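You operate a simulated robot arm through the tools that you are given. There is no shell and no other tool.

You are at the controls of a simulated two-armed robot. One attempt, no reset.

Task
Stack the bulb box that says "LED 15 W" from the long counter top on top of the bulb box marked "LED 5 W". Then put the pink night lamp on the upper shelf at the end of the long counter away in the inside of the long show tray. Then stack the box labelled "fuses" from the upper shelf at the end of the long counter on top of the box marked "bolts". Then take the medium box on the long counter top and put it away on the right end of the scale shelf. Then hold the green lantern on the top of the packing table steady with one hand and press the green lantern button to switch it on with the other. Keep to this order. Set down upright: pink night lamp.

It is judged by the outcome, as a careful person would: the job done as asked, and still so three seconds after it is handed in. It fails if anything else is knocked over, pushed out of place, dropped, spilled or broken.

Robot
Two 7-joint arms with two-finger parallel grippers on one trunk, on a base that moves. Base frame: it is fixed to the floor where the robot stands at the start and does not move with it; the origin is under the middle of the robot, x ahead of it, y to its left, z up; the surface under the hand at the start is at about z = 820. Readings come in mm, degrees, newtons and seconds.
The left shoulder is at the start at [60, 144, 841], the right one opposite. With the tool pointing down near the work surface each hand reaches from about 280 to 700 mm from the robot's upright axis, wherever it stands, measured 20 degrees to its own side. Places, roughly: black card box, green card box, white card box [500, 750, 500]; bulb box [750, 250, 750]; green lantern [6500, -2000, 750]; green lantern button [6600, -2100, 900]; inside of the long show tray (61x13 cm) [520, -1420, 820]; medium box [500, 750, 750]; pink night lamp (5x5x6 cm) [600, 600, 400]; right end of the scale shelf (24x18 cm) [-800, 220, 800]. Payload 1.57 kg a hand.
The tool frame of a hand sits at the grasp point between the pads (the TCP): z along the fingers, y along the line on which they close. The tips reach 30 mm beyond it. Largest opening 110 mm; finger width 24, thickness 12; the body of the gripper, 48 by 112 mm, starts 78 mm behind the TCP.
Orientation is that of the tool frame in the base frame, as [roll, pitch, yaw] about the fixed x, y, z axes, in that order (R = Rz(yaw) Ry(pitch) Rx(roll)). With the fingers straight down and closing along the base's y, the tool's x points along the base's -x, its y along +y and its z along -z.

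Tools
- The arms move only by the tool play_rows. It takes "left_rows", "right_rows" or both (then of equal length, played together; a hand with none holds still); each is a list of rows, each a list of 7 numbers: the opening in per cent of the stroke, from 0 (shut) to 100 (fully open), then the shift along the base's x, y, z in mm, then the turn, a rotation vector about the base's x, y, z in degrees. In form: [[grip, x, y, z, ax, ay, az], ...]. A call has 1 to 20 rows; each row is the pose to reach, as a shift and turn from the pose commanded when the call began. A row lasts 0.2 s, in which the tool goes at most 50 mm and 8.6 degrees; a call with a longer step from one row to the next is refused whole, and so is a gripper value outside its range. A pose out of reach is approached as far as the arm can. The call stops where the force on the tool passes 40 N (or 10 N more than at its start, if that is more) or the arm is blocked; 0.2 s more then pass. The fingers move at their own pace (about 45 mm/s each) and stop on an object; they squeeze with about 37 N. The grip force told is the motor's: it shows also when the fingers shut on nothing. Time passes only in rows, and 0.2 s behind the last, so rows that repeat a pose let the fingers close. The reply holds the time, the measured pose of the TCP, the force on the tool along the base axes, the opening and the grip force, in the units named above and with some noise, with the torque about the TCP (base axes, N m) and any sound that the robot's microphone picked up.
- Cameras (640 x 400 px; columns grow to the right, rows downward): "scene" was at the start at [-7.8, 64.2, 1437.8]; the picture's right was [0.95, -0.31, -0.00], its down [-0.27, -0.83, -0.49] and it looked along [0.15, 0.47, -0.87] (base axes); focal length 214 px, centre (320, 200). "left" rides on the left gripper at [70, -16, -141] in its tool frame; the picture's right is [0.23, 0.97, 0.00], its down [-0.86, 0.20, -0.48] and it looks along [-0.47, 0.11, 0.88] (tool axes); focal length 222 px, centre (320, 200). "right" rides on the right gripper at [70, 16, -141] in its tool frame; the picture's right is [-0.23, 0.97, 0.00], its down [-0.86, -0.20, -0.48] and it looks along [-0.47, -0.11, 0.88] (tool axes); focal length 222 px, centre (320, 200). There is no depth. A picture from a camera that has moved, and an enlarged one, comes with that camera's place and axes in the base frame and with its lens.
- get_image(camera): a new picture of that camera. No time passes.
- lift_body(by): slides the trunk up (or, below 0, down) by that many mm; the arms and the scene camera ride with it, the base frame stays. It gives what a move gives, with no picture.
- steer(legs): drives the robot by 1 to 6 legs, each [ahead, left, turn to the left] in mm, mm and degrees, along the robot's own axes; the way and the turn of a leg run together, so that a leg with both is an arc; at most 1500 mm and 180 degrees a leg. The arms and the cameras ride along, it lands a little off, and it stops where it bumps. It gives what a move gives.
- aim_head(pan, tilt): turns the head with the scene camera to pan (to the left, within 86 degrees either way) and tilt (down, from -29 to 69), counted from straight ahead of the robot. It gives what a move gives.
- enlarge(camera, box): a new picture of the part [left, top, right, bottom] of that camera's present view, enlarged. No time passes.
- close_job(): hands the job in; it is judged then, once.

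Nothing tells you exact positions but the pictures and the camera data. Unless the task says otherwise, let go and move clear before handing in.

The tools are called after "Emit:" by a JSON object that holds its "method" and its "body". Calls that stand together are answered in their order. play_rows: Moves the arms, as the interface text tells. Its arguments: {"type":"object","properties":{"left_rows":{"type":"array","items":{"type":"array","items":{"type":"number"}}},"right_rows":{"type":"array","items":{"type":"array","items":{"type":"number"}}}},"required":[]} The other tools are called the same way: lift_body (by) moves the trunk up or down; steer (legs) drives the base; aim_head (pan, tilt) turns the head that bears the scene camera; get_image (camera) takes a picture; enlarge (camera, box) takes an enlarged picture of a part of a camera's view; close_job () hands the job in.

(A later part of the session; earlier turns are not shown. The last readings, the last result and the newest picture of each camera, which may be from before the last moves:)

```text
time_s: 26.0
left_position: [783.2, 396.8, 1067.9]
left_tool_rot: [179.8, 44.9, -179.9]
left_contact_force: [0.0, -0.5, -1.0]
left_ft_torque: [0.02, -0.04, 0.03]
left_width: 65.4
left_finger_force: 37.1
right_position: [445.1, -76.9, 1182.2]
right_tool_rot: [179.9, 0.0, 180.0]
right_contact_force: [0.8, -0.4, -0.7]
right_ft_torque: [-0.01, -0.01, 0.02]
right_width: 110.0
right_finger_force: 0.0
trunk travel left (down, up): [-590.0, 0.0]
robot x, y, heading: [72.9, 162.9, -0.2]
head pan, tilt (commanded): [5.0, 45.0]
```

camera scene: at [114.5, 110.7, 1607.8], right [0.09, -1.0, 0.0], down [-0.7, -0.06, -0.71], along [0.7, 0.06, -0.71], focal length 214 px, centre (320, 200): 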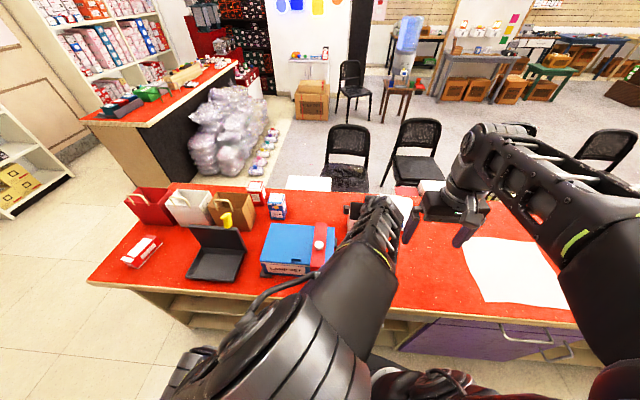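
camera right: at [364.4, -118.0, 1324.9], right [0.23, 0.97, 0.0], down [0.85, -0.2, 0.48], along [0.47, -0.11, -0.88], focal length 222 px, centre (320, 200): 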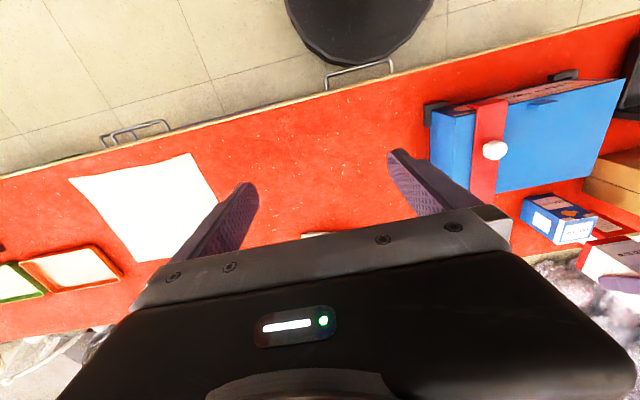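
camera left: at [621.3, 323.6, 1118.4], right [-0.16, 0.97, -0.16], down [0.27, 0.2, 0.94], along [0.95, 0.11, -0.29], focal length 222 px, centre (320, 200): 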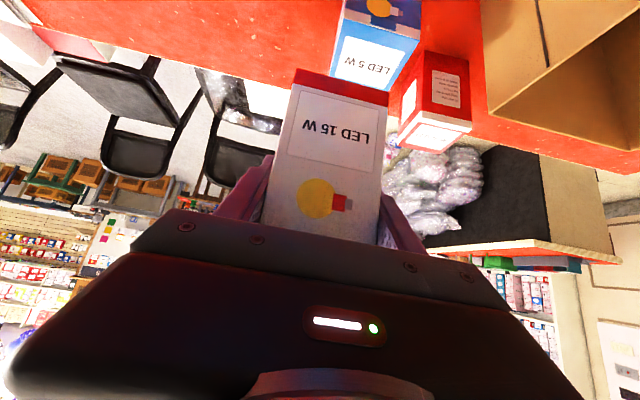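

Emit:
{"method": "play_rows", "body": {"left_rows": [[0, -8.5, -34.5, 0, 0, 0, 0], [0, -8.5, -34.5, 0, 0, 0, 0], [0, -8.5, -34.5, 0, 0, 0, 0]]}}

Emit:
{"method": "enlarge", "body": {"camera": "left", "box": [240, 0, 480, 150]}}

Emit:
{"method": "enlarge", "body": {"camera": "scene", "box": [240, 140, 400, 240]}}

```text
time_s: 26.8
left_position: [775.7, 362.1, 1066.7]
left_tool_rot: [179.8, 45.1, -180.0]
left_contact_force: [-0.1, -0.5, -0.5]
left_ft_torque: [0.02, -0.01, 0.03]
left_width: 65.6
left_finger_force: 37.1
right_position: [446.1, -77.2, 1185.8]
right_tool_rot: [180.0, 0.0, 179.9]
right_contact_force: [0.6, -0.4, 0.4]
right_ft_torque: [0.02, 0.0, 0.07]
right_width: 110.3
right_finger_force: 0.1
trunk travel left (down, up): [-590.0, 0.0]
robot x, y, heading: [76.7, 158.7, -0.2]
head pan, tilt (commanded): [5.0, 45.0]
```

```text
2.67 times, centred on (360, 75) of left
camera zoom: at [625.3, 346.5, 1117.9], right [-0.16, 0.97, -0.16], down [0.27, 0.2, 0.94], along [0.95, 0.11, -0.29], focal length 592 px, centre (213, 533)
```

zoom: 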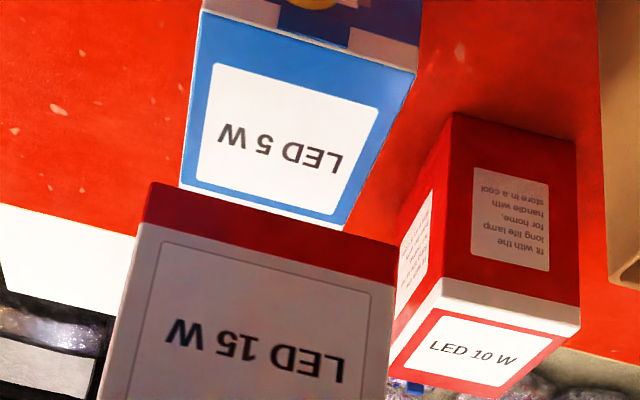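

```text
4.00 times, centred on (320, 190) of scene
camera zoom: at [126.7, 168.0, 1607.8], right [0.08, -1.0, 0.0], down [-0.7, -0.06, -0.71], along [0.7, 0.06, -0.71], focal length 858 px, centre (320, 240)
```

zoom: 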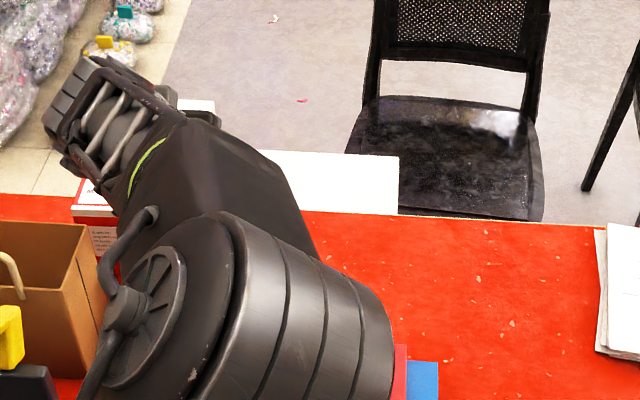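

Alignment is very close: held box bottom is ~66 mm above the 5 W top, needing about +2 mm in x and y. Descending most of the way.

Emit:
{"method": "play_rows", "body": {"left_rows": [[0, 2, 2, -30, 0, 0, 0.5], [0, 2, 2, -50, 0, 0, 0.5], [0, 2, 2, -58, 0, 0, 0.5], [0, 2, 2, -58, 0, 0, 0.5]]}}

Emit:
{"method": "get_image", "body": {"camera": "left"}}

Emit:
{"method": "enlarge", "body": {"camera": "right", "box": [440, 120, 640, 245]}}

```text
time_s: 27.8
left_position: [775.4, 365.2, 1009.9]
left_tool_rot: [179.8, 45.0, -179.5]
left_contact_force: [0.9, 0.3, -0.3]
left_ft_torque: [0.01, -0.02, 0.01]
left_width: 65.4
left_finger_force: 37.4
right_position: [446.2, -77.5, 1184.3]
right_tool_rot: [180.0, -0.1, 179.9]
right_contact_force: [-0.8, -0.5, 1.4]
right_ft_torque: [-0.03, 0.0, -0.02]
right_width: 110.1
right_finger_force: 0.0
trunk travel left (down, up): [-590.0, 0.0]
robot x, y, heading: [71.8, 162.8, -0.4]
head pan, tilt (commanded): [5.0, 45.0]
```

```text
taken
camera left: at [626.6, 349.1, 1060.0], right [-0.17, 0.97, -0.16], down [0.26, 0.2, 0.94], along [0.95, 0.12, -0.29], focal length 222 px, centre (320, 200)
```

left: 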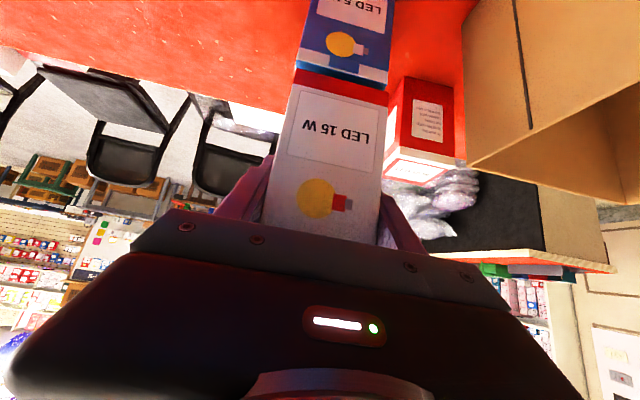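

```text
3.20 times, centred on (540, 182) of right
camera zoom: at [376.3, -59.5, 1325.0], right [0.23, 0.97, 0.0], down [0.85, -0.2, 0.48], along [0.47, -0.11, -0.88], focal length 711 px, centre (-384, 256)
```

zoom: 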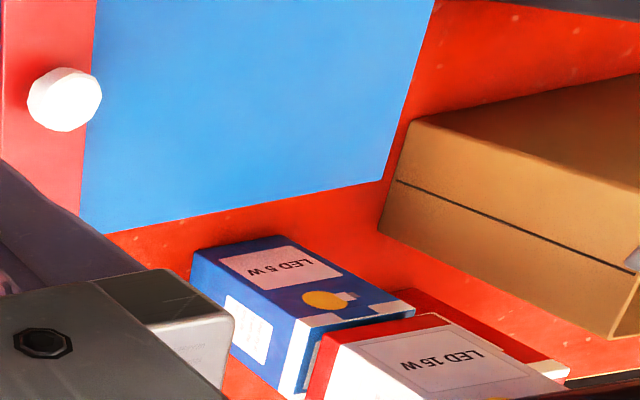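

Emit:
{"method": "play_rows", "body": {"left_rows": [[0, 0, 0, -4, 0, 0, 0], [0, 0, 0, -6, 0, 0, 0], [0, 0, 0, -6, 0, 0, 0]]}}

Emit:
{"method": "enlarge", "body": {"camera": "left", "box": [260, 20, 420, 120]}}

```text
time_s: 28.6
left_position: [777.3, 367.3, 1002.5]
left_tool_rot: [179.8, 45.0, -179.5]
left_contact_force: [-0.1, -0.2, -0.7]
left_ft_torque: [-0.03, -0.02, -0.02]
left_width: 65.3
left_finger_force: 36.9
right_position: [445.9, -76.3, 1184.2]
right_tool_rot: [179.8, -0.1, 179.9]
right_contact_force: [0.2, -0.1, 0.5]
right_ft_torque: [-0.01, -0.03, -0.01]
right_width: 110.2
right_finger_force: 0.0
trunk travel left (down, up): [-590.0, 0.0]
robot x, y, heading: [71.0, 160.7, -0.3]
head pan, tilt (commanded): [5.0, 45.0]
```

```text
4.00 times, centred on (340, 70) of left
camera zoom: at [627.0, 348.9, 1053.6], right [-0.17, 0.97, -0.16], down [0.26, 0.2, 0.94], along [0.95, 0.12, -0.29], focal length 888 px, centre (240, 720)
```

zoom: 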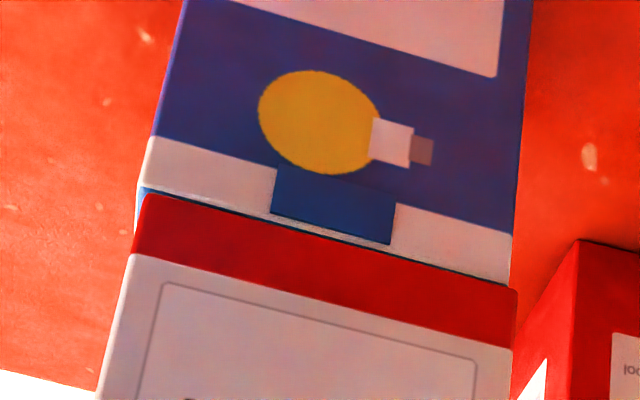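

Emit:
{"method": "play_rows", "body": {"left_rows": [[0, 0, 0, -1.5, 0, 0, 0], [0, 0, 0, -3, 0, 0, 0], [0, 0, 0, -3, 0, 0, 0]]}}

Emit:
{"method": "enlarge", "body": {"camera": "left", "box": [260, 20, 420, 120]}}

```text
time_s: 29.4
left_position: [778.2, 365.1, 1001.6]
left_tool_rot: [179.7, 45.2, -179.5]
left_contact_force: [-0.2, 1.5, 12.7]
left_ft_torque: [0.04, -0.05, -0.02]
left_width: 65.3
left_finger_force: 37.0
right_position: [444.8, -76.8, 1184.9]
right_tool_rot: [179.8, 0.1, 179.9]
right_contact_force: [-0.1, 0.5, -0.6]
right_ft_torque: [-0.03, 0.0, 0.03]
right_width: 109.8
right_finger_force: 0.1
trunk travel left (down, up): [-590.0, 0.0]
robot x, y, heading: [75.2, 162.2, -0.2]
head pan, tilt (commanded): [5.0, 45.0]
```

```text
4.00 times, centred on (340, 70) of left
camera zoom: at [626.9, 348.5, 1052.7], right [-0.17, 0.97, -0.16], down [0.26, 0.2, 0.94], along [0.95, 0.12, -0.29], focal length 888 px, centre (240, 720)
```

zoom: 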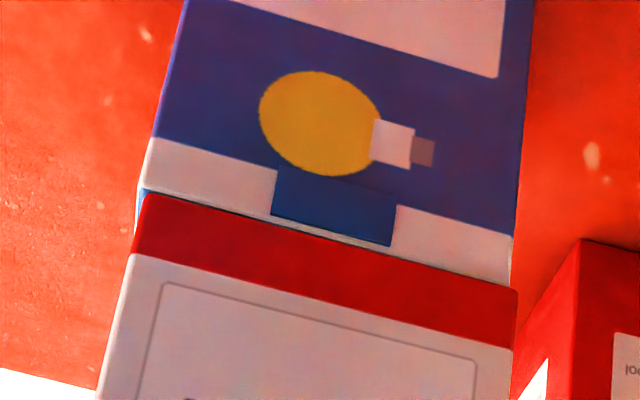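

Contact made (12.7 N). I'll ease off, open, and back out along the tool axis.

Emit:
{"method": "play_rows", "body": {"left_rows": [[0, 0, 0, 1, 0, 0, 0], [0, 0, 0, 2, 0, 0, 0], [65, 0, 0, 2, 0, 0, 0], [90, 0, 0, 2, 0, 0, 0], [100, 0, 0, 2, 0, 0, 0], [100, 0, 0, 2, 0, 0, 0], [100, 0, 0, 2, 0, 0, 0], [100, -15, 0, 17, 0, 0, 0], [100, -40, 0, 42, 0, 0, 0], [100, -65, 0, 67, 0, 0, 0], [100, -95, 0, 97, 0, 0, 0]]}}

Emit:
{"method": "get_image", "body": {"camera": "left"}}

Emit:
{"method": "enlarge", "body": {"camera": "right", "box": [440, 120, 640, 245]}}

```text
time_s: 31.8
left_position: [681.7, 366.4, 1096.6]
left_tool_rot: [179.8, 45.0, -179.5]
left_contact_force: [-0.6, 0.4, -0.8]
left_ft_torque: [0.0, -0.02, 0.03]
left_width: 109.6
left_finger_force: 0.1
right_position: [444.3, -77.0, 1184.0]
right_tool_rot: [179.9, 0.2, 179.9]
right_contact_force: [0.1, -0.1, 0.7]
right_ft_torque: [-0.03, -0.01, 0.0]
right_width: 110.3
right_finger_force: 0.0
trunk travel left (down, up): [-590.0, 0.0]
robot x, y, heading: [75.9, 160.3, -0.2]
head pan, tilt (commanded): [5.0, 45.0]
```

```text
taken
camera left: at [530.7, 348.9, 1147.2], right [-0.17, 0.97, -0.16], down [0.26, 0.2, 0.94], along [0.95, 0.12, -0.29], focal length 222 px, centre (320, 200)
```

left: 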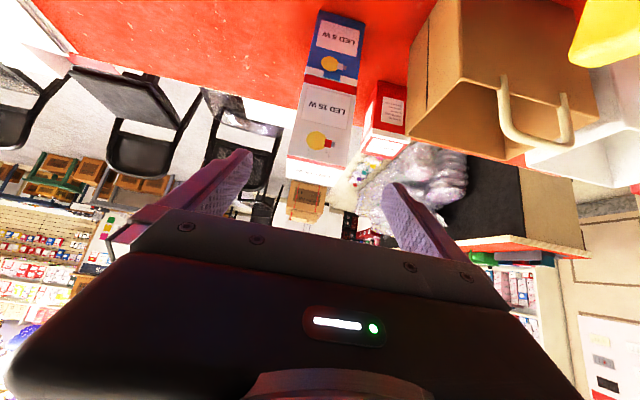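

```text
3.20 times, centred on (540, 182) of right
camera zoom: at [374.8, -59.2, 1325.4], right [0.23, 0.97, 0.0], down [0.85, -0.2, 0.48], along [0.47, -0.11, -0.88], focal length 711 px, centre (-384, 256)
```

zoom: 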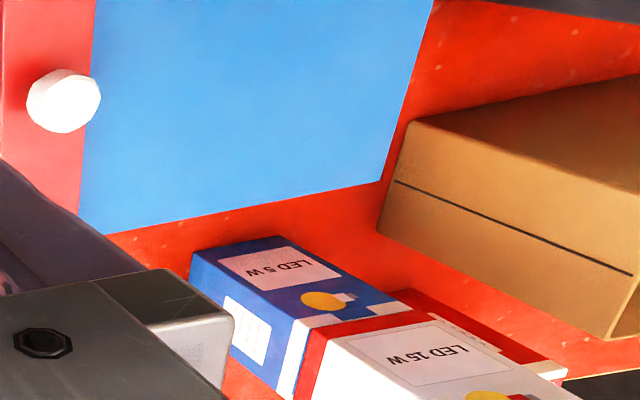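

The stack is done and steady. Next the night lamp in the shelf bay; first I'll check the aisle space on both sides before backing off.

Emit:
{"method": "aim_head", "body": {"pan": 86, "tilt": 45}}

Emit:
{"method": "get_image", "body": {"camera": "scene"}}

Emit:
{"method": "aim_head", "body": {"pan": -86, "tilt": 45}}

Emit:
{"method": "get_image", "body": {"camera": "scene"}}

```text
time_s: 33.4
left_position: [683.0, 366.7, 1096.6]
left_tool_rot: [179.8, 45.0, -179.5]
left_contact_force: [0.2, 1.0, -0.4]
left_ft_torque: [0.04, 0.0, 0.02]
left_width: 109.8
left_finger_force: 0.0
right_position: [446.5, -76.5, 1183.5]
right_tool_rot: [179.9, -0.1, 179.9]
right_contact_force: [-0.2, -0.1, 0.6]
right_ft_torque: [-0.01, -0.02, 0.01]
right_width: 110.0
right_finger_force: 0.0
trunk travel left (down, up): [-590.0, 0.0]
robot x, y, heading: [77.9, 161.8, -0.2]
head pan, tilt (commanded): [85.9, 45.0]
```

```text
taken
camera scene: at [52.0, 242.8, 1607.8], right [1.0, -0.07, 0.0], down [-0.05, -0.71, -0.71], along [0.05, 0.71, -0.71], focal length 214 px, centre (320, 200)
```

scene: 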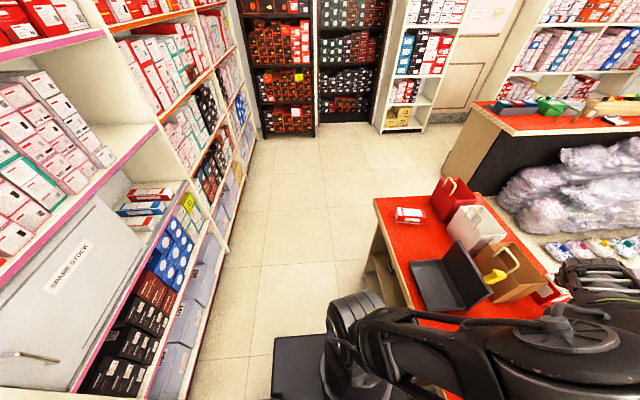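

```text
time_s: 36.0
left_position: [681.6, 366.3, 1095.0]
left_tool_rot: [179.9, 45.0, -179.4]
left_contact_force: [-0.3, 0.4, 0.7]
left_ft_torque: [0.06, 0.01, -0.01]
left_width: 109.9
left_finger_force: 0.1
right_position: [445.6, -76.8, 1184.1]
right_tool_rot: [179.9, 0.0, 180.0]
right_contact_force: [0.8, -0.4, 0.1]
right_ft_torque: [0.01, -0.01, -0.02]
right_width: 109.7
right_finger_force: 0.0
trunk travel left (down, up): [-590.0, 0.0]
robot x, y, heading: [73.6, 160.0, -0.1]
head pan, tilt (commanded): [-85.9, 45.0]
```

```text
taken
camera scene: at [51.5, 80.6, 1607.8], right [-1.0, -0.07, 0.0], down [-0.05, 0.71, -0.71], along [0.05, -0.71, -0.71], focal length 214 px, centre (320, 200)
```

scene: 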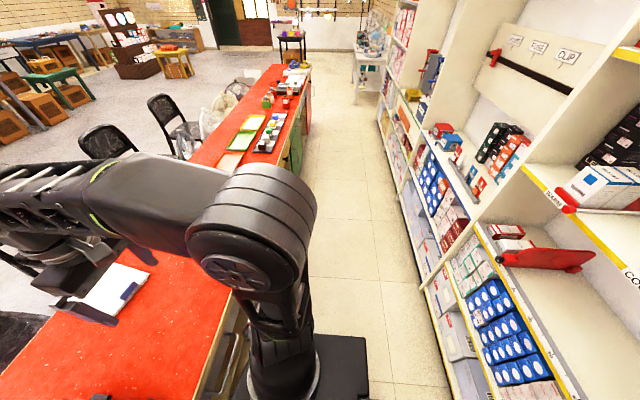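

The aisle runs from about x=-700 (shelves) to 400. I'll pull the left arm in, then back off so I can lower the trunk in front of the shelf bay.

Emit:
{"method": "play_rows", "body": {"left_rows": [[100, -40, 0, 10, 0, 0, 0], [100, -85, 0, 15, 0, 0, 0], [100, -130, 0, 15, 0, 0, 0], [100, -175, 0, 15, 0, 0, 0], [100, -220, 0, 15, 0, 0, 0], [100, -265, 0, 15, 0, 0, 0], [100, -285, 0, 15, 0, 0, 0]]}}

Emit:
{"method": "steer", "body": {"legs": [[-300, 0, 0], [0, 170, 0]]}}

Emit:
{"method": "aim_head", "body": {"pan": 20, "tilt": 45}}

Emit:
{"method": "get_image", "body": {"camera": "scene"}}

```text
time_s: 37.5
left_position: [444.6, 367.4, 1182.0]
left_tool_rot: [-179.7, 44.7, -179.2]
left_contact_force: [-0.1, 0.9, 0.5]
left_ft_torque: [-0.02, 0.03, 0.05]
left_width: 110.1
left_finger_force: 0.0
left hand out of reach, approached as far as the arm can: row 4, 5, 6, 7
right_position: [445.6, -76.1, 1183.6]
right_tool_rot: [179.9, 0.0, -180.0]
right_contact_force: [-0.1, 0.2, 0.1]
right_ft_torque: [0.01, 0.03, 0.01]
right_width: 110.2
right_finger_force: 0.1
trunk travel left (down, up): [-590.0, 0.0]
robot x, y, heading: [72.4, 156.0, -0.2]
head pan, tilt (commanded): [-85.9, 45.0]
```

```text
time_s: 40.7
left_position: [141.1, 537.7, 1182.5]
left_tool_rot: [-179.8, 44.7, -179.2]
left_contact_force: [0.2, 0.9, -0.1]
left_ft_torque: [0.0, 0.02, 0.01]
left_width: 110.3
left_finger_force: 0.1
right_position: [141.9, 96.1, 1184.2]
right_tool_rot: [179.9, 0.0, -180.0]
right_contact_force: [-0.8, 0.4, 0.1]
right_ft_torque: [-0.04, -0.04, 0.0]
right_width: 109.9
right_finger_force: 0.1
trunk travel left (down, up): [-590.0, 0.0]
robot x, y, heading: [-231.4, 329.5, -0.5]
head pan, tilt (commanded): [-85.9, 45.0]
```

```text
time_s: 42.5
left_position: [140.3, 538.5, 1182.0]
left_tool_rot: [179.9, 44.7, -179.3]
left_contact_force: [0.4, -0.1, -0.5]
left_ft_torque: [0.01, 0.0, -0.02]
left_width: 110.2
left_finger_force: 0.1
right_position: [141.8, 95.8, 1183.5]
right_tool_rot: [179.9, 0.0, 179.9]
right_contact_force: [0.5, -0.1, 0.2]
right_ft_torque: [-0.03, 0.03, 0.01]
right_width: 110.0
right_finger_force: 0.3
trunk travel left (down, up): [-590.0, 0.0]
robot x, y, heading: [-230.2, 332.6, -0.2]
head pan, tilt (commanded): [20.0, 45.0]
```

```text
taken
camera scene: at [-181.6, 360.2, 1607.9], right [0.34, -0.94, 0.0], down [-0.67, -0.24, -0.71], along [0.67, 0.24, -0.71], focal length 214 px, centre (320, 200)
```

scene: 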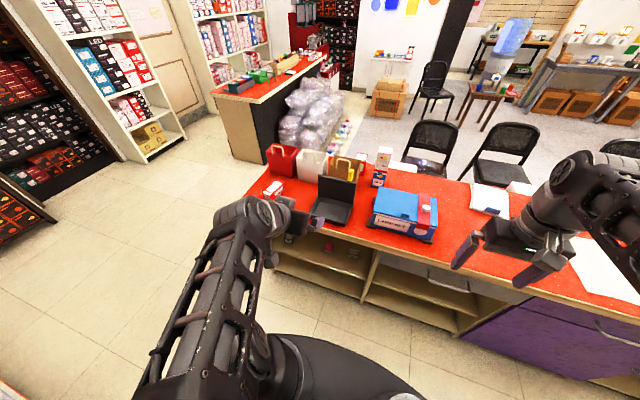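

I can see into the shelf bay from here. Zooming in.

Emit:
{"method": "enlarge", "body": {"camera": "scene", "box": [260, 220, 400, 307]}}

Emit:
{"method": "lift_body", "body": {"by": -290}}

Emit:
{"method": "aim_head", "body": {"pan": 15, "tilt": 40}}

Emit:
{"method": "get_image", "body": {"camera": "scene"}}

```text
4.57 times, centred on (330, 264) of scene
camera zoom: at [-181.6, 360.2, 1607.9], right [0.34, -0.94, 0.0], down [-0.67, -0.24, -0.71], along [0.67, 0.24, -0.71], focal length 980 px, centre (274, -90)
```

zoom: 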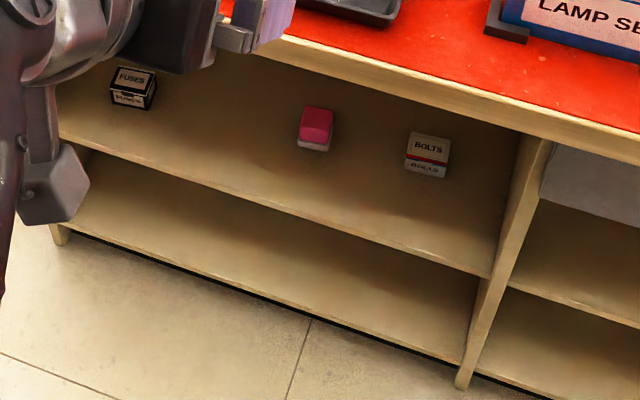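

```text
time_s: 44.2
left_position: [142.7, 554.9, 970.0]
left_tool_rot: [-172.1, 36.1, -171.0]
left_contact_force: [0.3, -0.3, -1.3]
left_ft_torque: [0.02, 0.0, -0.01]
left_width: 110.1
left_finger_force: 0.1
right_position: [142.5, 94.3, 1017.1]
right_tool_rot: [180.0, -0.1, 179.9]
right_contact_force: [0.5, 1.2, -1.0]
right_ft_torque: [0.03, 0.01, 0.0]
right_width: 110.2
right_finger_force: 0.0
trunk travel left (down, up): [-428.0, 162.0]
robot x, y, heading: [-228.7, 332.9, -0.3]
head pan, tilt (commanded): [20.0, 45.0]
stopped: the arm was blocked; the commanded pose is now the measured one
```

```text
time_s: 44.9
left_position: [141.9, 555.8, 974.0]
left_tool_rot: [-172.0, 36.1, -171.2]
left_contact_force: [-0.7, 0.9, 0.0]
left_ft_torque: [-0.03, -0.02, 0.0]
left_width: 110.0
left_finger_force: 0.0
right_position: [142.5, 94.4, 1020.4]
right_tool_rot: [180.0, 0.0, 179.9]
right_contact_force: [0.9, -0.2, -0.2]
right_ft_torque: [0.0, -0.01, -0.01]
right_width: 109.9
right_finger_force: 0.1
trunk travel left (down, up): [-428.0, 162.0]
robot x, y, heading: [-226.7, 333.9, -0.2]
head pan, tilt (commanded): [15.0, 40.0]
```

```text
taken
camera scene: at [-175.9, 354.4, 1452.7], right [0.26, -0.97, 0.0], down [-0.62, -0.16, -0.77], along [0.74, 0.2, -0.64], focal length 214 px, centre (320, 200)
```

scene: 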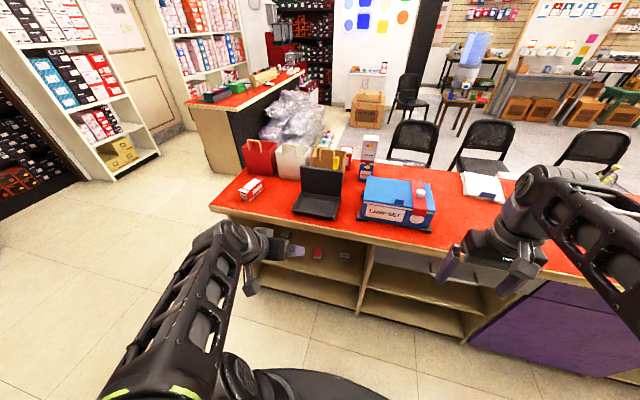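

The left arm was blocked while lowering, likely its elbow against the robot's own base. I'll raise a bit and look at the elbow.

Emit:
{"method": "lift_body", "body": {"by": 60}}

Emit:
{"method": "aim_head", "body": {"pan": 75, "tilt": 69}}

Emit:
{"method": "get_image", "body": {"camera": "scene"}}

```text
time_s: 45.9
left_position: [141.8, 554.6, 1035.4]
left_tool_rot: [-172.1, 36.3, -171.4]
left_contact_force: [0.5, 0.1, -0.5]
left_ft_torque: [-0.02, 0.0, -0.02]
left_width: 110.1
left_finger_force: 0.1
right_position: [143.0, 94.5, 1081.5]
right_tool_rot: [179.9, 0.0, 179.9]
right_contact_force: [-0.2, -0.6, -1.3]
right_ft_torque: [0.01, 0.05, -0.02]
right_width: 110.2
right_finger_force: 0.0
trunk travel left (down, up): [-488.0, 102.0]
robot x, y, heading: [-227.0, 334.4, -0.1]
head pan, tilt (commanded): [15.0, 40.0]
```

```text
time_s: 47.1
left_position: [141.3, 555.6, 1035.4]
left_tool_rot: [-172.1, 36.3, -171.4]
left_contact_force: [0.2, -0.1, -0.5]
left_ft_torque: [-0.02, -0.03, 0.02]
left_width: 110.3
left_finger_force: 0.0
right_position: [141.6, 94.0, 1081.5]
right_tool_rot: [-180.0, 0.0, 179.9]
right_contact_force: [0.4, -0.5, 0.4]
right_ft_torque: [0.01, -0.03, -0.03]
right_width: 110.0
right_finger_force: 0.0
trunk travel left (down, up): [-488.0, 102.0]
robot x, y, heading: [-229.2, 329.1, 0.2]
head pan, tilt (commanded): [75.0, 68.8]
```

```text
taken
camera scene: at [-243.4, 386.6, 1476.8], right [0.96, -0.26, 0.0], down [-0.24, -0.9, -0.36], along [0.1, 0.35, -0.93], focal length 214 px, centre (320, 200)
```

scene: 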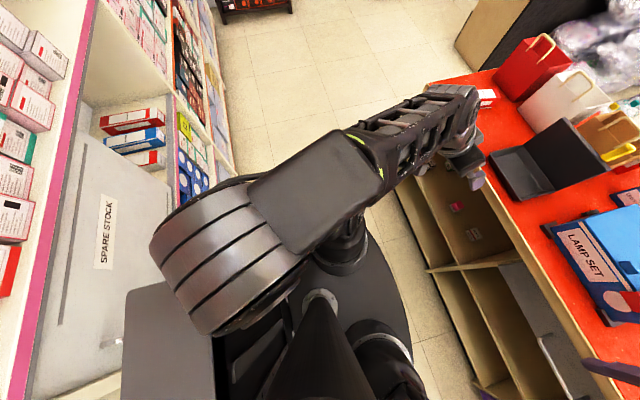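

Emit:
{"method": "aim_head", "body": {"pan": 0, "tilt": 69}}

Emit:
{"method": "get_image", "body": {"camera": "scene"}}

```text
time_s: 48.6
left_position: [141.1, 555.2, 1034.7]
left_tool_rot: [-172.2, 36.3, -171.3]
left_contact_force: [0.2, -0.1, 0.4]
left_ft_torque: [0.04, -0.05, 0.0]
left_width: 109.9
left_finger_force: 0.1
right_position: [141.7, 93.5, 1080.0]
right_tool_rot: [179.9, 0.0, 179.8]
right_contact_force: [-0.4, 0.6, 0.5]
right_ft_torque: [0.0, -0.03, 0.02]
right_width: 109.7
right_finger_force: 0.0
trunk travel left (down, up): [-488.0, 102.0]
robot x, y, heading: [-231.0, 331.3, -0.3]
head pan, tilt (commanded): [0.0, 68.8]
```

```text
taken
camera scene: at [-202.2, 332.5, 1476.8], right [0.0, -1.0, 0.0], down [-0.93, 0.0, -0.36], along [0.36, 0.0, -0.93], focal length 214 px, centre (320, 200)
```

scene: 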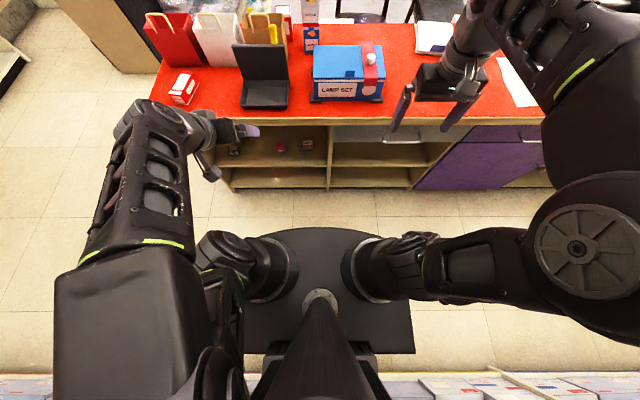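

The trunk plate rides along, so the odd elbow-back arm posture is the likely problem. I'll bring the left arm back to its starting posture (tool down, elbow out).

Emit:
{"method": "play_rows", "body": {"left_rows": [[100, 0, 25, 0, 0.8, 6.1, -1], [100, 0, 50, 0, 1.6, 12.2, -2], [100, 0, 75, 0, 2.4, 18.3, -3], [100, 0, 100, 0, 3.2, 24.4, -4], [100, 0, 125, 0, 4, 30.5, -5], [100, 0, 150, 0, 4.86, 36.7, -5.9], [100, 0, 160, 0, 4.86, 36.7, -5.9], [100, 0, 160, 0, 4.86, 36.7, -5.9]]}}

Emit:
{"method": "get_image", "body": {"camera": "scene"}}

```text
time_s: 50.4
left_position: [141.1, 714.0, 1037.5]
left_tool_rot: [179.8, 0.0, 180.0]
left_contact_force: [0.5, 0.2, 0.1]
left_ft_torque: [0.0, 0.0, 0.0]
left_width: 110.1
left_finger_force: 0.1
right_position: [142.1, 93.7, 1081.8]
right_tool_rot: [179.9, 0.0, 179.9]
right_contact_force: [-0.4, -0.3, -0.6]
right_ft_torque: [-0.02, -0.01, 0.01]
right_width: 110.1
right_finger_force: 0.1
trunk travel left (down, up): [-488.0, 102.0]
robot x, y, heading: [-231.2, 334.1, -0.3]
head pan, tilt (commanded): [0.0, 68.8]
```

```text
taken
camera scene: at [-202.0, 332.6, 1476.8], right [0.0, -1.0, 0.0], down [-0.93, 0.0, -0.36], along [0.36, 0.0, -0.93], focal length 214 px, centre (320, 200)
```

scene: 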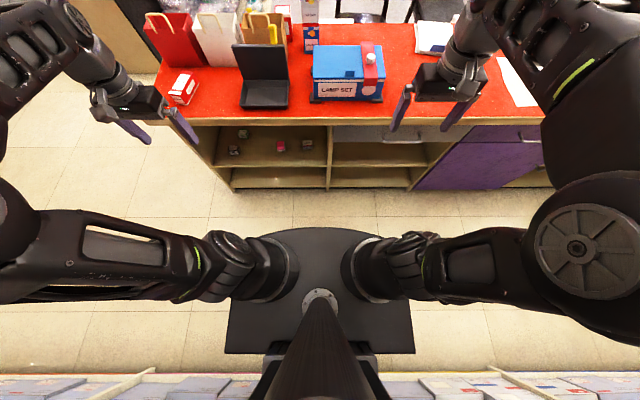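

Posture restored. There's a fourth small item deeper in the shelf. Lowering the trunk now.

Emit:
{"method": "lift_body", "body": {"by": -190}}

Emit:
{"method": "aim_head", "body": {"pan": 10, "tilt": 40}}

Emit:
{"method": "get_image", "body": {"camera": "scene"}}

Emit:
{"method": "enlarge", "body": {"camera": "scene", "box": [220, 200, 380, 300]}}

```text
time_s: 52.5
left_position: [141.4, 715.6, 846.2]
left_tool_rot: [179.9, 0.1, -180.0]
left_contact_force: [1.3, 0.0, -0.2]
left_ft_torque: [0.01, -0.02, 0.0]
left_width: 109.9
left_finger_force: 0.1
right_position: [141.1, 95.2, 891.0]
right_tool_rot: [179.9, 0.1, 179.9]
right_contact_force: [0.0, -0.7, 1.0]
right_ft_torque: [-0.03, 0.02, 0.0]
right_width: 110.1
right_finger_force: 0.0
trunk travel left (down, up): [-298.0, 292.0]
robot x, y, heading: [-232.7, 332.9, -0.3]
head pan, tilt (commanded): [0.0, 68.8]
```

```text
time_s: 53.4
left_position: [141.2, 714.3, 845.7]
left_tool_rot: [179.9, 0.1, -180.0]
left_contact_force: [-1.0, 0.6, 0.6]
left_ft_torque: [-0.01, 0.0, 0.02]
left_width: 110.1
left_finger_force: 0.1
right_position: [142.8, 94.0, 891.4]
right_tool_rot: [179.9, 0.0, 179.9]
right_contact_force: [0.7, -0.3, -0.3]
right_ft_torque: [0.01, -0.03, 0.03]
right_width: 109.8
right_finger_force: 0.0
trunk travel left (down, up): [-298.0, 292.0]
robot x, y, heading: [-230.0, 331.4, -0.3]
head pan, tilt (commanded): [10.0, 40.0]
```

```text
taken
camera scene: at [-174.3, 347.2, 1322.9], right [0.17, -0.99, 0.0], down [-0.63, -0.11, -0.77], along [0.75, 0.13, -0.64], focal length 214 px, centre (320, 200)
```

scene: 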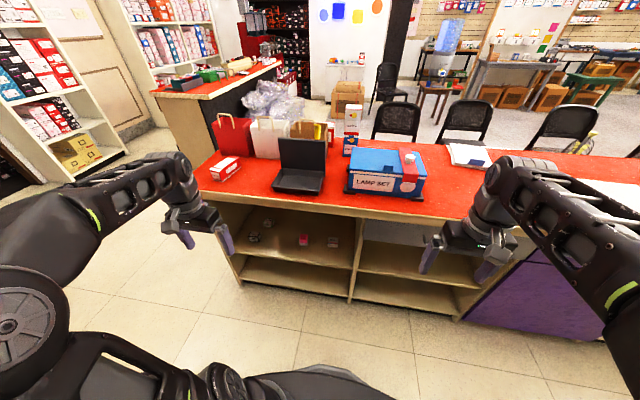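

```text
4.00 times, centred on (300, 250) of scene
camera zoom: at [-174.3, 347.2, 1322.9], right [0.17, -0.99, 0.0], down [-0.63, -0.11, -0.77], along [0.75, 0.13, -0.64], focal length 858 px, centre (400, 0)
```

zoom: 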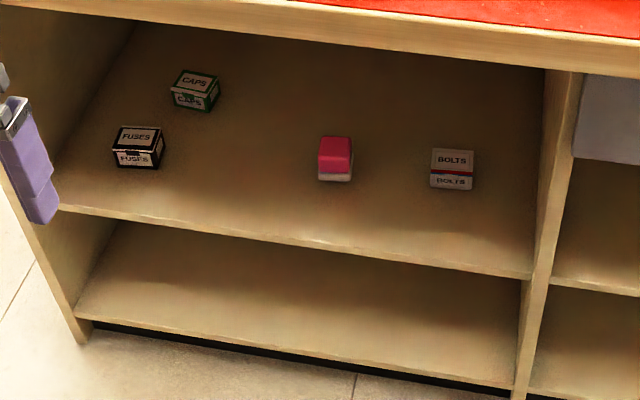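

Triangulating gives the shelf top at z≈370, recessed to x≈445; lamp centre ≈ (573, 563), fuses front ≈ (522, 845), bolts front ≈ (561, 403). I'll lower a bit more, move closer, and bring the left hand to a tilted pose in front of the lamp.

Emit:
{"method": "lift_body", "body": {"by": -90}}

Emit:
{"method": "steer", "body": {"legs": [[150, 0, 0]]}}

Emit:
{"method": "get_image", "body": {"camera": "scene"}}

```text
time_s: 54.7
left_position: [141.8, 713.5, 756.3]
left_tool_rot: [179.9, 0.2, 180.0]
left_contact_force: [-0.8, 0.0, 0.1]
left_ft_torque: [-0.04, 0.03, -0.02]
left_width: 109.9
left_finger_force: 0.0
right_position: [141.4, 94.2, 801.2]
right_tool_rot: [180.0, 0.0, 180.0]
right_contact_force: [-0.1, 0.3, -0.4]
right_ft_torque: [-0.03, -0.01, 0.02]
right_width: 110.1
right_finger_force: 0.0
trunk travel left (down, up): [-208.0, 382.0]
robot x, y, heading: [-227.0, 331.0, -0.2]
head pan, tilt (commanded): [10.0, 40.0]
```

```text
time_s: 56.1
left_position: [294.0, 713.9, 755.1]
left_tool_rot: [180.0, 0.2, -179.9]
left_contact_force: [0.9, -0.7, 0.4]
left_ft_torque: [-0.01, 0.03, -0.01]
left_width: 109.8
left_finger_force: 0.1
right_position: [294.6, 94.3, 801.8]
right_tool_rot: [179.9, 0.0, 179.9]
right_contact_force: [-0.5, -0.4, 0.1]
right_ft_torque: [0.0, -0.02, 0.03]
right_width: 110.0
right_finger_force: 0.0
trunk travel left (down, up): [-208.0, 382.0]
robot x, y, heading: [-79.6, 326.2, -0.4]
head pan, tilt (commanded): [10.0, 40.0]
```

```text
taken
camera scene: at [-22.0, 346.8, 1232.9], right [0.17, -0.99, 0.0], down [-0.63, -0.11, -0.77], along [0.75, 0.13, -0.64], focal length 214 px, centre (320, 200)
```

scene: 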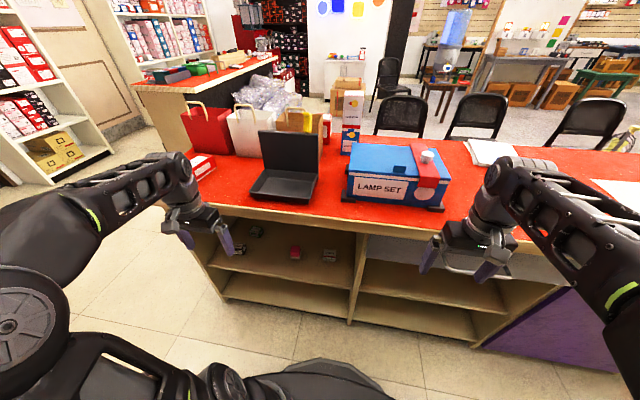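

Emit:
{"method": "play_rows", "body": {"left_rows": [[100, 0, -25, -33, 0, -7.5, 0], [100, 0, -50, -66, 0, -15, 0], [100, 0, -75, -99, 0, -22.5, 0], [100, 0, -100, -132, 0, -30, 0], [100, 0, -125, -165, 0, -37.5, 0], [100, 0, -150, -195, 0, -45, 0], [100, 40, -150, -205, 0, -45, 0], [100, 85, -150, -212, 0, -45, 0], [100, 130, -150, -220, 0, -45, 0], [100, 130, -150, -220, 0, -45, 0]]}}

Emit:
{"method": "get_image", "body": {"camera": "left"}}

Emit:
{"method": "get_image", "body": {"camera": "scene"}}

```text
time_s: 58.3
left_position: [425.1, 564.8, 533.6]
left_tool_rot: [179.9, 45.1, -179.9]
left_contact_force: [0.1, 0.6, 0.1]
left_ft_torque: [0.0, 0.01, -0.02]
left_width: 109.7
left_finger_force: 0.0
left hand out of reach, approached as far as the arm can: row 4, 5, 6, 7, 8
right_position: [295.2, 93.6, 801.3]
right_tool_rot: [179.9, 0.0, 180.0]
right_contact_force: [0.0, 0.3, 0.1]
right_ft_torque: [0.01, -0.04, 0.03]
right_width: 109.8
right_finger_force: 0.1
trunk travel left (down, up): [-208.0, 382.0]
robot x, y, heading: [-73.8, 327.7, 0.0]
head pan, tilt (commanded): [10.0, 40.0]
```

```text
taken
camera left: at [273.8, 548.8, 585.5], right [-0.16, 0.97, -0.16], down [0.27, 0.2, 0.94], along [0.95, 0.11, -0.29], focal length 222 px, centre (320, 200)
```

left: 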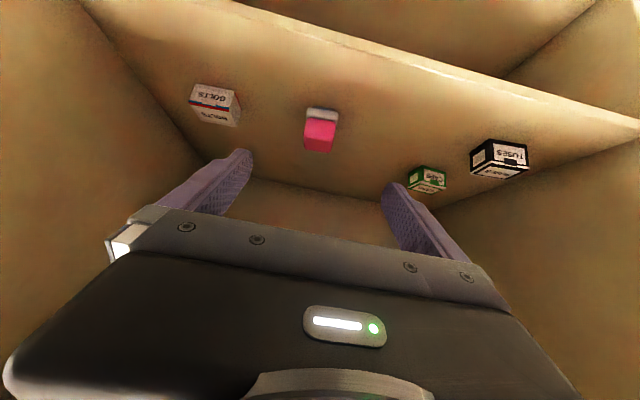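

```text
taken
camera scene: at [-21.8, 346.5, 1232.9], right [0.17, -0.99, 0.0], down [-0.63, -0.11, -0.77], along [0.75, 0.13, -0.64], focal length 214 px, centre (320, 200)
```

scene: 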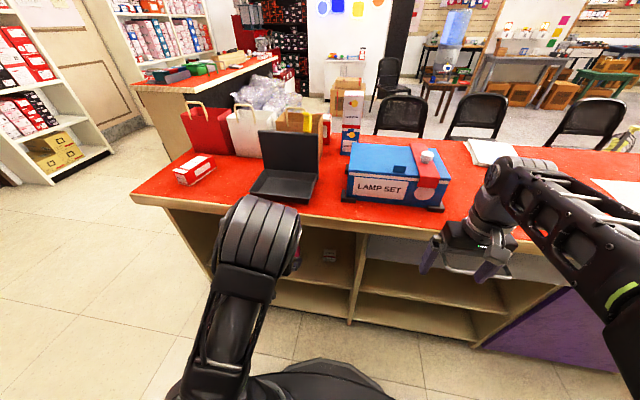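

The hand is in front of the bay and sees lamp, bolts, caps and fuses. Zooming for precise positions.

Emit:
{"method": "enlarge", "body": {"camera": "left", "box": [270, 90, 370, 152]}}

Emit:
{"method": "enlarge", "body": {"camera": "left", "box": [170, 70, 270, 132]}}

Emit:
{"method": "enlarge", "body": {"camera": "left", "box": [440, 120, 540, 182]}}

```text
6.40 times, centred on (320, 121) of left
camera zoom: at [273.8, 548.8, 585.5], right [-0.16, 0.97, -0.16], down [0.27, 0.2, 0.94], along [0.95, 0.11, -0.29], focal length 1422 px, centre (320, 706)
```

zoom: 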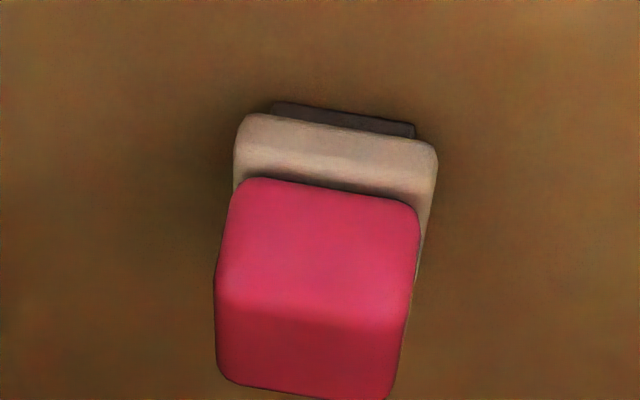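

```text
6.40 times, centred on (220, 101) of left
camera zoom: at [273.8, 548.8, 585.5], right [-0.16, 0.97, -0.16], down [0.27, 0.2, 0.94], along [0.95, 0.11, -0.29], focal length 1422 px, centre (960, 834)
```

zoom: 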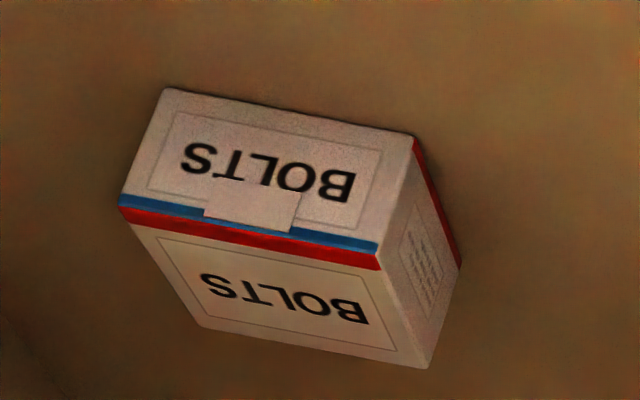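

```text
6.40 times, centred on (490, 151) of left
camera zoom: at [273.8, 548.8, 585.5], right [-0.16, 0.97, -0.16], down [0.27, 0.2, 0.94], along [0.95, 0.11, -0.29], focal length 1422 px, centre (-768, 514)
```

zoom: 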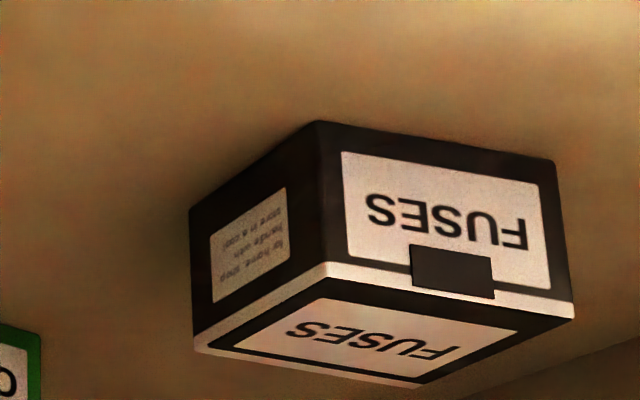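

Lamp centre ≈ (568, 564), base about 48 mm wide, yaw ≈ 5°. I'll approach in two stages.

Emit:
{"method": "play_rows", "body": {"left_rows": [[100, 25, -2, -22, 0, 0, 2], [100, 50, -4, -46, 0, 0, 4], [100, 74.5, -5.8, -70, 0, 0, 5], [100, 74.5, -5.8, -70, 0, 0, 5]]}}

Emit:
{"method": "get_image", "body": {"camera": "left"}}

Emit:
{"method": "get_image", "body": {"camera": "scene"}}

```text
time_s: 59.3
left_position: [501.6, 557.1, 467.1]
left_tool_rot: [180.0, 45.1, -174.9]
left_contact_force: [0.4, -0.1, 0.3]
left_ft_torque: [0.01, -0.02, 0.01]
left_width: 110.0
left_finger_force: 0.0
right_position: [295.0, 93.5, 800.8]
right_tool_rot: [179.9, 0.1, 180.0]
right_contact_force: [-0.5, 0.4, -0.2]
right_ft_torque: [0.01, 0.0, 0.01]
right_width: 110.1
right_finger_force: 0.0
trunk travel left (down, up): [-208.0, 382.0]
robot x, y, heading: [-76.2, 332.6, -0.2]
head pan, tilt (commanded): [10.0, 40.0]
```

```text
taken
camera left: at [352.1, 528.8, 518.4], right [-0.25, 0.96, -0.16], down [0.25, 0.22, 0.94], along [0.94, 0.19, -0.29], focal length 222 px, centre (320, 200)
```

left: 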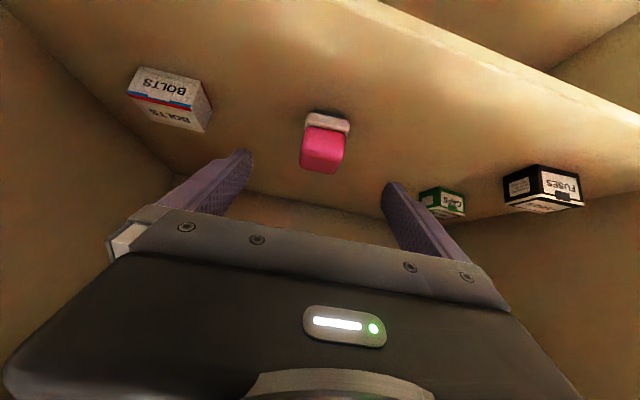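

```text
taken
camera scene: at [-21.9, 346.7, 1232.9], right [0.17, -0.99, 0.0], down [-0.63, -0.11, -0.77], along [0.75, 0.13, -0.64], focal length 214 px, centre (320, 200)
```

scene: 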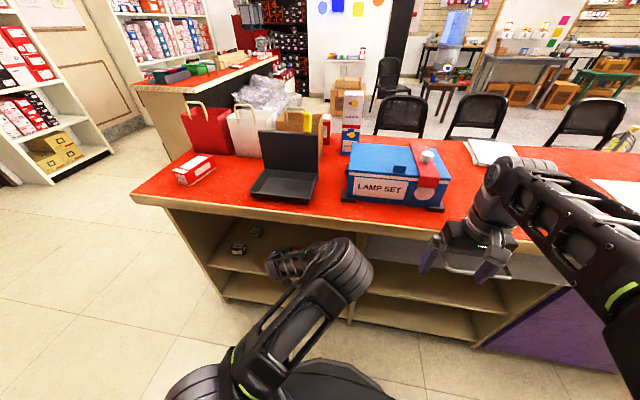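

Emit:
{"method": "enlarge", "body": {"camera": "left", "box": [270, 90, 390, 165]}}

```text
5.33 times, centred on (330, 128) of left
camera zoom: at [352.1, 528.8, 518.4], right [-0.25, 0.96, -0.16], down [0.25, 0.22, 0.94], along [0.94, 0.19, -0.29], focal length 1185 px, centre (267, 587)
```

zoom: 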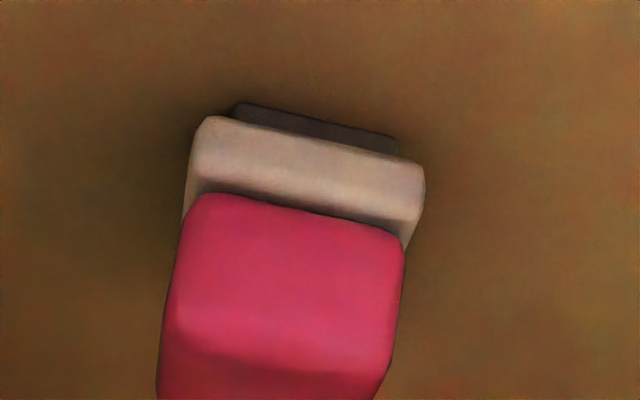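

Emit:
{"method": "play_rows", "body": {"left_rows": [[100, 17, 2.5, -20, 0, 0, 1], [100, 34, 4.5, -40, 0, 0, 2], [100, 51, 6.5, -57.5, 0, 0, 2], [100, 51, 6.5, -57.5, 0, 0, 2]]}}

Emit:
{"method": "get_image", "body": {"camera": "left"}}

Emit:
{"method": "enlarge", "body": {"camera": "left", "box": [220, 80, 420, 205]}}

```text
time_s: 60.3
left_position: [526.3, 539.2, 443.0]
left_tool_rot: [179.9, 45.0, -173.0]
left_contact_force: [-0.3, 0.7, -0.1]
left_ft_torque: [0.01, 0.03, -0.02]
left_width: 110.0
left_finger_force: 0.2
left hand out of reach, approached as far as the arm can: row 1, 2, 3, 4
right_position: [294.3, 93.2, 801.9]
right_tool_rot: [179.9, 0.0, 179.9]
right_contact_force: [-1.2, -0.5, -0.5]
right_ft_torque: [-0.03, -0.01, 0.0]
right_width: 109.9
right_finger_force: 0.0
trunk travel left (down, up): [-208.0, 382.0]
robot x, y, heading: [-80.1, 332.6, -0.1]
head pan, tilt (commanded): [10.0, 40.0]
```

```text
taken
camera left: at [379.0, 505.1, 494.9], right [-0.28, 0.95, -0.16], down [0.24, 0.23, 0.94], along [0.93, 0.23, -0.29], focal length 222 px, centre (320, 200)
```

left: 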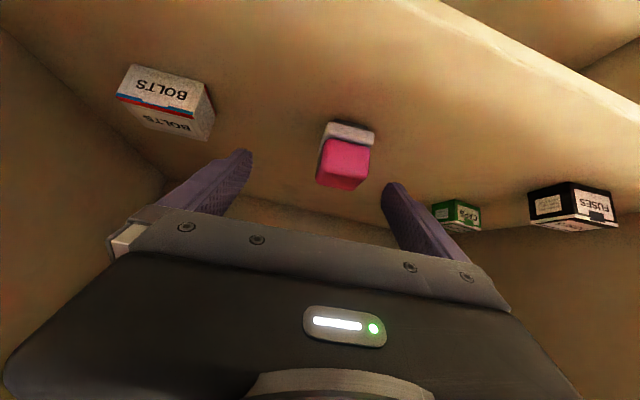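

```text
3.20 times, centred on (320, 142) of left
camera zoom: at [379.0, 505.1, 494.9], right [-0.28, 0.95, -0.16], down [0.24, 0.23, 0.94], along [0.93, 0.23, -0.29], focal length 711 px, centre (320, 384)
```

zoom: 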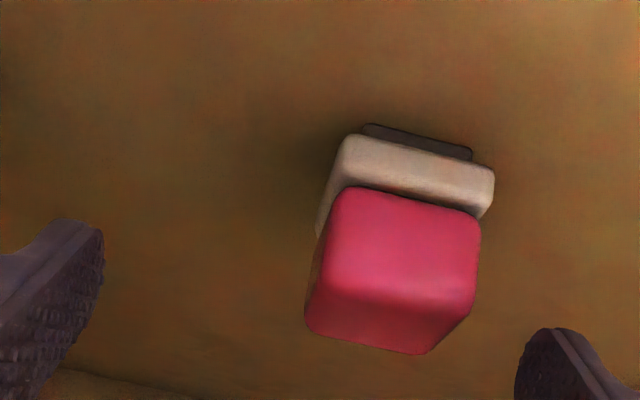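

The arm runs into a joint limit with the shoulder this high. I'll back the base out (hand straight out of the bay), lower the trunk so the shoulder is level with the shelf, and re-enter.

Emit:
{"method": "steer", "body": {"legs": [[-200, 0, 0]]}}

Emit:
{"method": "lift_body", "body": {"by": -100}}

Emit:
{"method": "get_image", "body": {"camera": "scene"}}

```text
time_s: 61.9
left_position: [326.0, 539.2, 444.1]
left_tool_rot: [179.9, 45.0, -173.1]
left_contact_force: [-1.1, -0.2, -0.8]
left_ft_torque: [-0.03, -0.01, 0.0]
left_width: 110.0
left_finger_force: 0.0
right_position: [92.7, 93.4, 801.8]
right_tool_rot: [179.9, 0.0, 179.8]
right_contact_force: [0.9, 0.6, -0.1]
right_ft_torque: [-0.01, 0.02, -0.01]
right_width: 109.7
right_finger_force: 0.0
trunk travel left (down, up): [-208.0, 382.0]
robot x, y, heading: [-281.5, 329.1, -0.4]
head pan, tilt (commanded): [10.0, 40.0]
```

```text
time_s: 63.2
left_position: [325.2, 539.2, 345.1]
left_tool_rot: [180.0, 45.0, -173.1]
left_contact_force: [0.0, 0.0, -1.4]
left_ft_torque: [0.03, 0.01, -0.02]
left_width: 109.7
left_finger_force: 0.0
right_position: [93.1, 94.6, 702.0]
right_tool_rot: [180.0, 0.0, 179.8]
right_contact_force: [0.6, -0.8, 0.8]
right_ft_torque: [-0.01, 0.01, -0.01]
right_width: 109.9
right_finger_force: 0.1
trunk travel left (down, up): [-108.0, 482.0]
robot x, y, heading: [-279.6, 334.2, -0.1]
head pan, tilt (commanded): [10.0, 40.0]
```

```text
taken
camera scene: at [-223.4, 347.3, 1133.0], right [0.17, -0.99, 0.0], down [-0.63, -0.11, -0.77], along [0.76, 0.13, -0.64], focal length 214 px, centre (320, 200)
```

scene: 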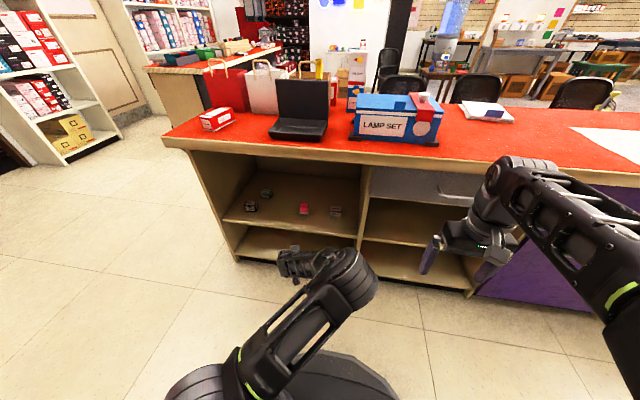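

Emit:
{"method": "play_rows", "body": {"left_rows": [[100, -23.3, 17.9, 32.3, -0.27, 4.5, -0.66], [100, -46.6, 35.8, 64.6, -0.55, 9, -1.33], [100, -69.9, 53.7, 96.9, -0.82, 13.5, -2], [100, -93.2, 71.6, 129.2, -1.1, 18, -2.66], [100, -116.5, 89.5, 161.5, -1.37, 22.5, -3.32], [100, -139.8, 107.4, 193.8, -1.64, 27, -4], [100, -163.1, 125.3, 226.1, -1.92, 31.5, -4.65], [100, -186.4, 143.2, 258.4, -2.2, 36, -5.3], [100, -209.7, 161.1, 290.7, -2.5, 40.5, -6], [100, -233, 179, 323, -2.74, 45, -6.64], [100, -233, 179, 323, -2.74, 45, -6.64]]}}

Emit:
{"method": "lift_body", "body": {"by": -70}}

Emit:
{"method": "aim_head", "body": {"pan": 10, "tilt": 35}}

Emit:
{"method": "get_image", "body": {"camera": "scene"}}

```text
time_s: 65.6
left_position: [91.5, 718.5, 664.8]
left_tool_rot: [179.9, -0.1, -179.9]
left_contact_force: [-0.1, 0.1, -0.1]
left_ft_torque: [-0.01, 0.04, -0.01]
left_width: 110.2
left_finger_force: 0.1
right_position: [93.7, 93.6, 701.5]
right_tool_rot: [179.9, -0.1, 179.8]
right_contact_force: [0.3, -0.2, 0.2]
right_ft_torque: [-0.01, 0.0, -0.02]
right_width: 109.7
right_finger_force: 0.0
trunk travel left (down, up): [-108.0, 482.0]
robot x, y, heading: [-278.8, 334.2, -0.2]
head pan, tilt (commanded): [10.0, 40.0]
```

```text
time_s: 66.7
left_position: [91.9, 717.7, 594.3]
left_tool_rot: [179.9, 0.0, 179.9]
left_contact_force: [0.5, -0.1, 0.1]
left_ft_torque: [0.0, 0.01, -0.01]
left_width: 110.3
left_finger_force: 0.0
right_position: [92.3, 93.0, 632.9]
right_tool_rot: [180.0, 0.0, 179.9]
right_contact_force: [0.0, 0.4, -0.4]
right_ft_torque: [0.02, 0.0, 0.03]
right_width: 110.1
right_finger_force: 0.0
trunk travel left (down, up): [-38.0, 552.0]
robot x, y, heading: [-278.9, 331.2, -0.3]
head pan, tilt (commanded): [10.0, 40.0]
```

```text
time_s: 67.3
left_position: [92.7, 719.1, 594.1]
left_tool_rot: [179.9, -0.1, 179.9]
left_contact_force: [-0.1, -0.6, 0.5]
left_ft_torque: [-0.03, -0.01, 0.0]
left_width: 110.1
left_finger_force: 0.1
right_position: [92.2, 94.4, 631.7]
right_tool_rot: [180.0, 0.0, 179.7]
right_contact_force: [0.3, 0.5, 0.0]
right_ft_torque: [-0.01, 0.01, -0.01]
right_width: 109.9
right_finger_force: 0.0
trunk travel left (down, up): [-38.0, 552.0]
robot x, y, heading: [-281.6, 331.9, -0.2]
head pan, tilt (commanded): [10.0, 35.0]
```

```text
taken
camera scene: at [-220.4, 347.9, 1070.5], right [0.17, -0.99, 0.0], down [-0.57, -0.1, -0.82], along [0.81, 0.14, -0.57], focal length 214 px, centre (320, 200)
```

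scene: 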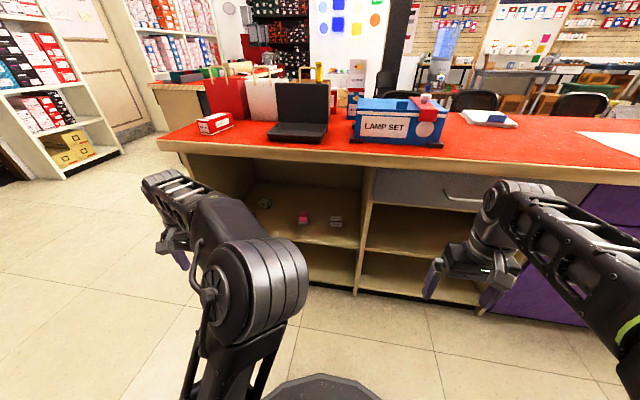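

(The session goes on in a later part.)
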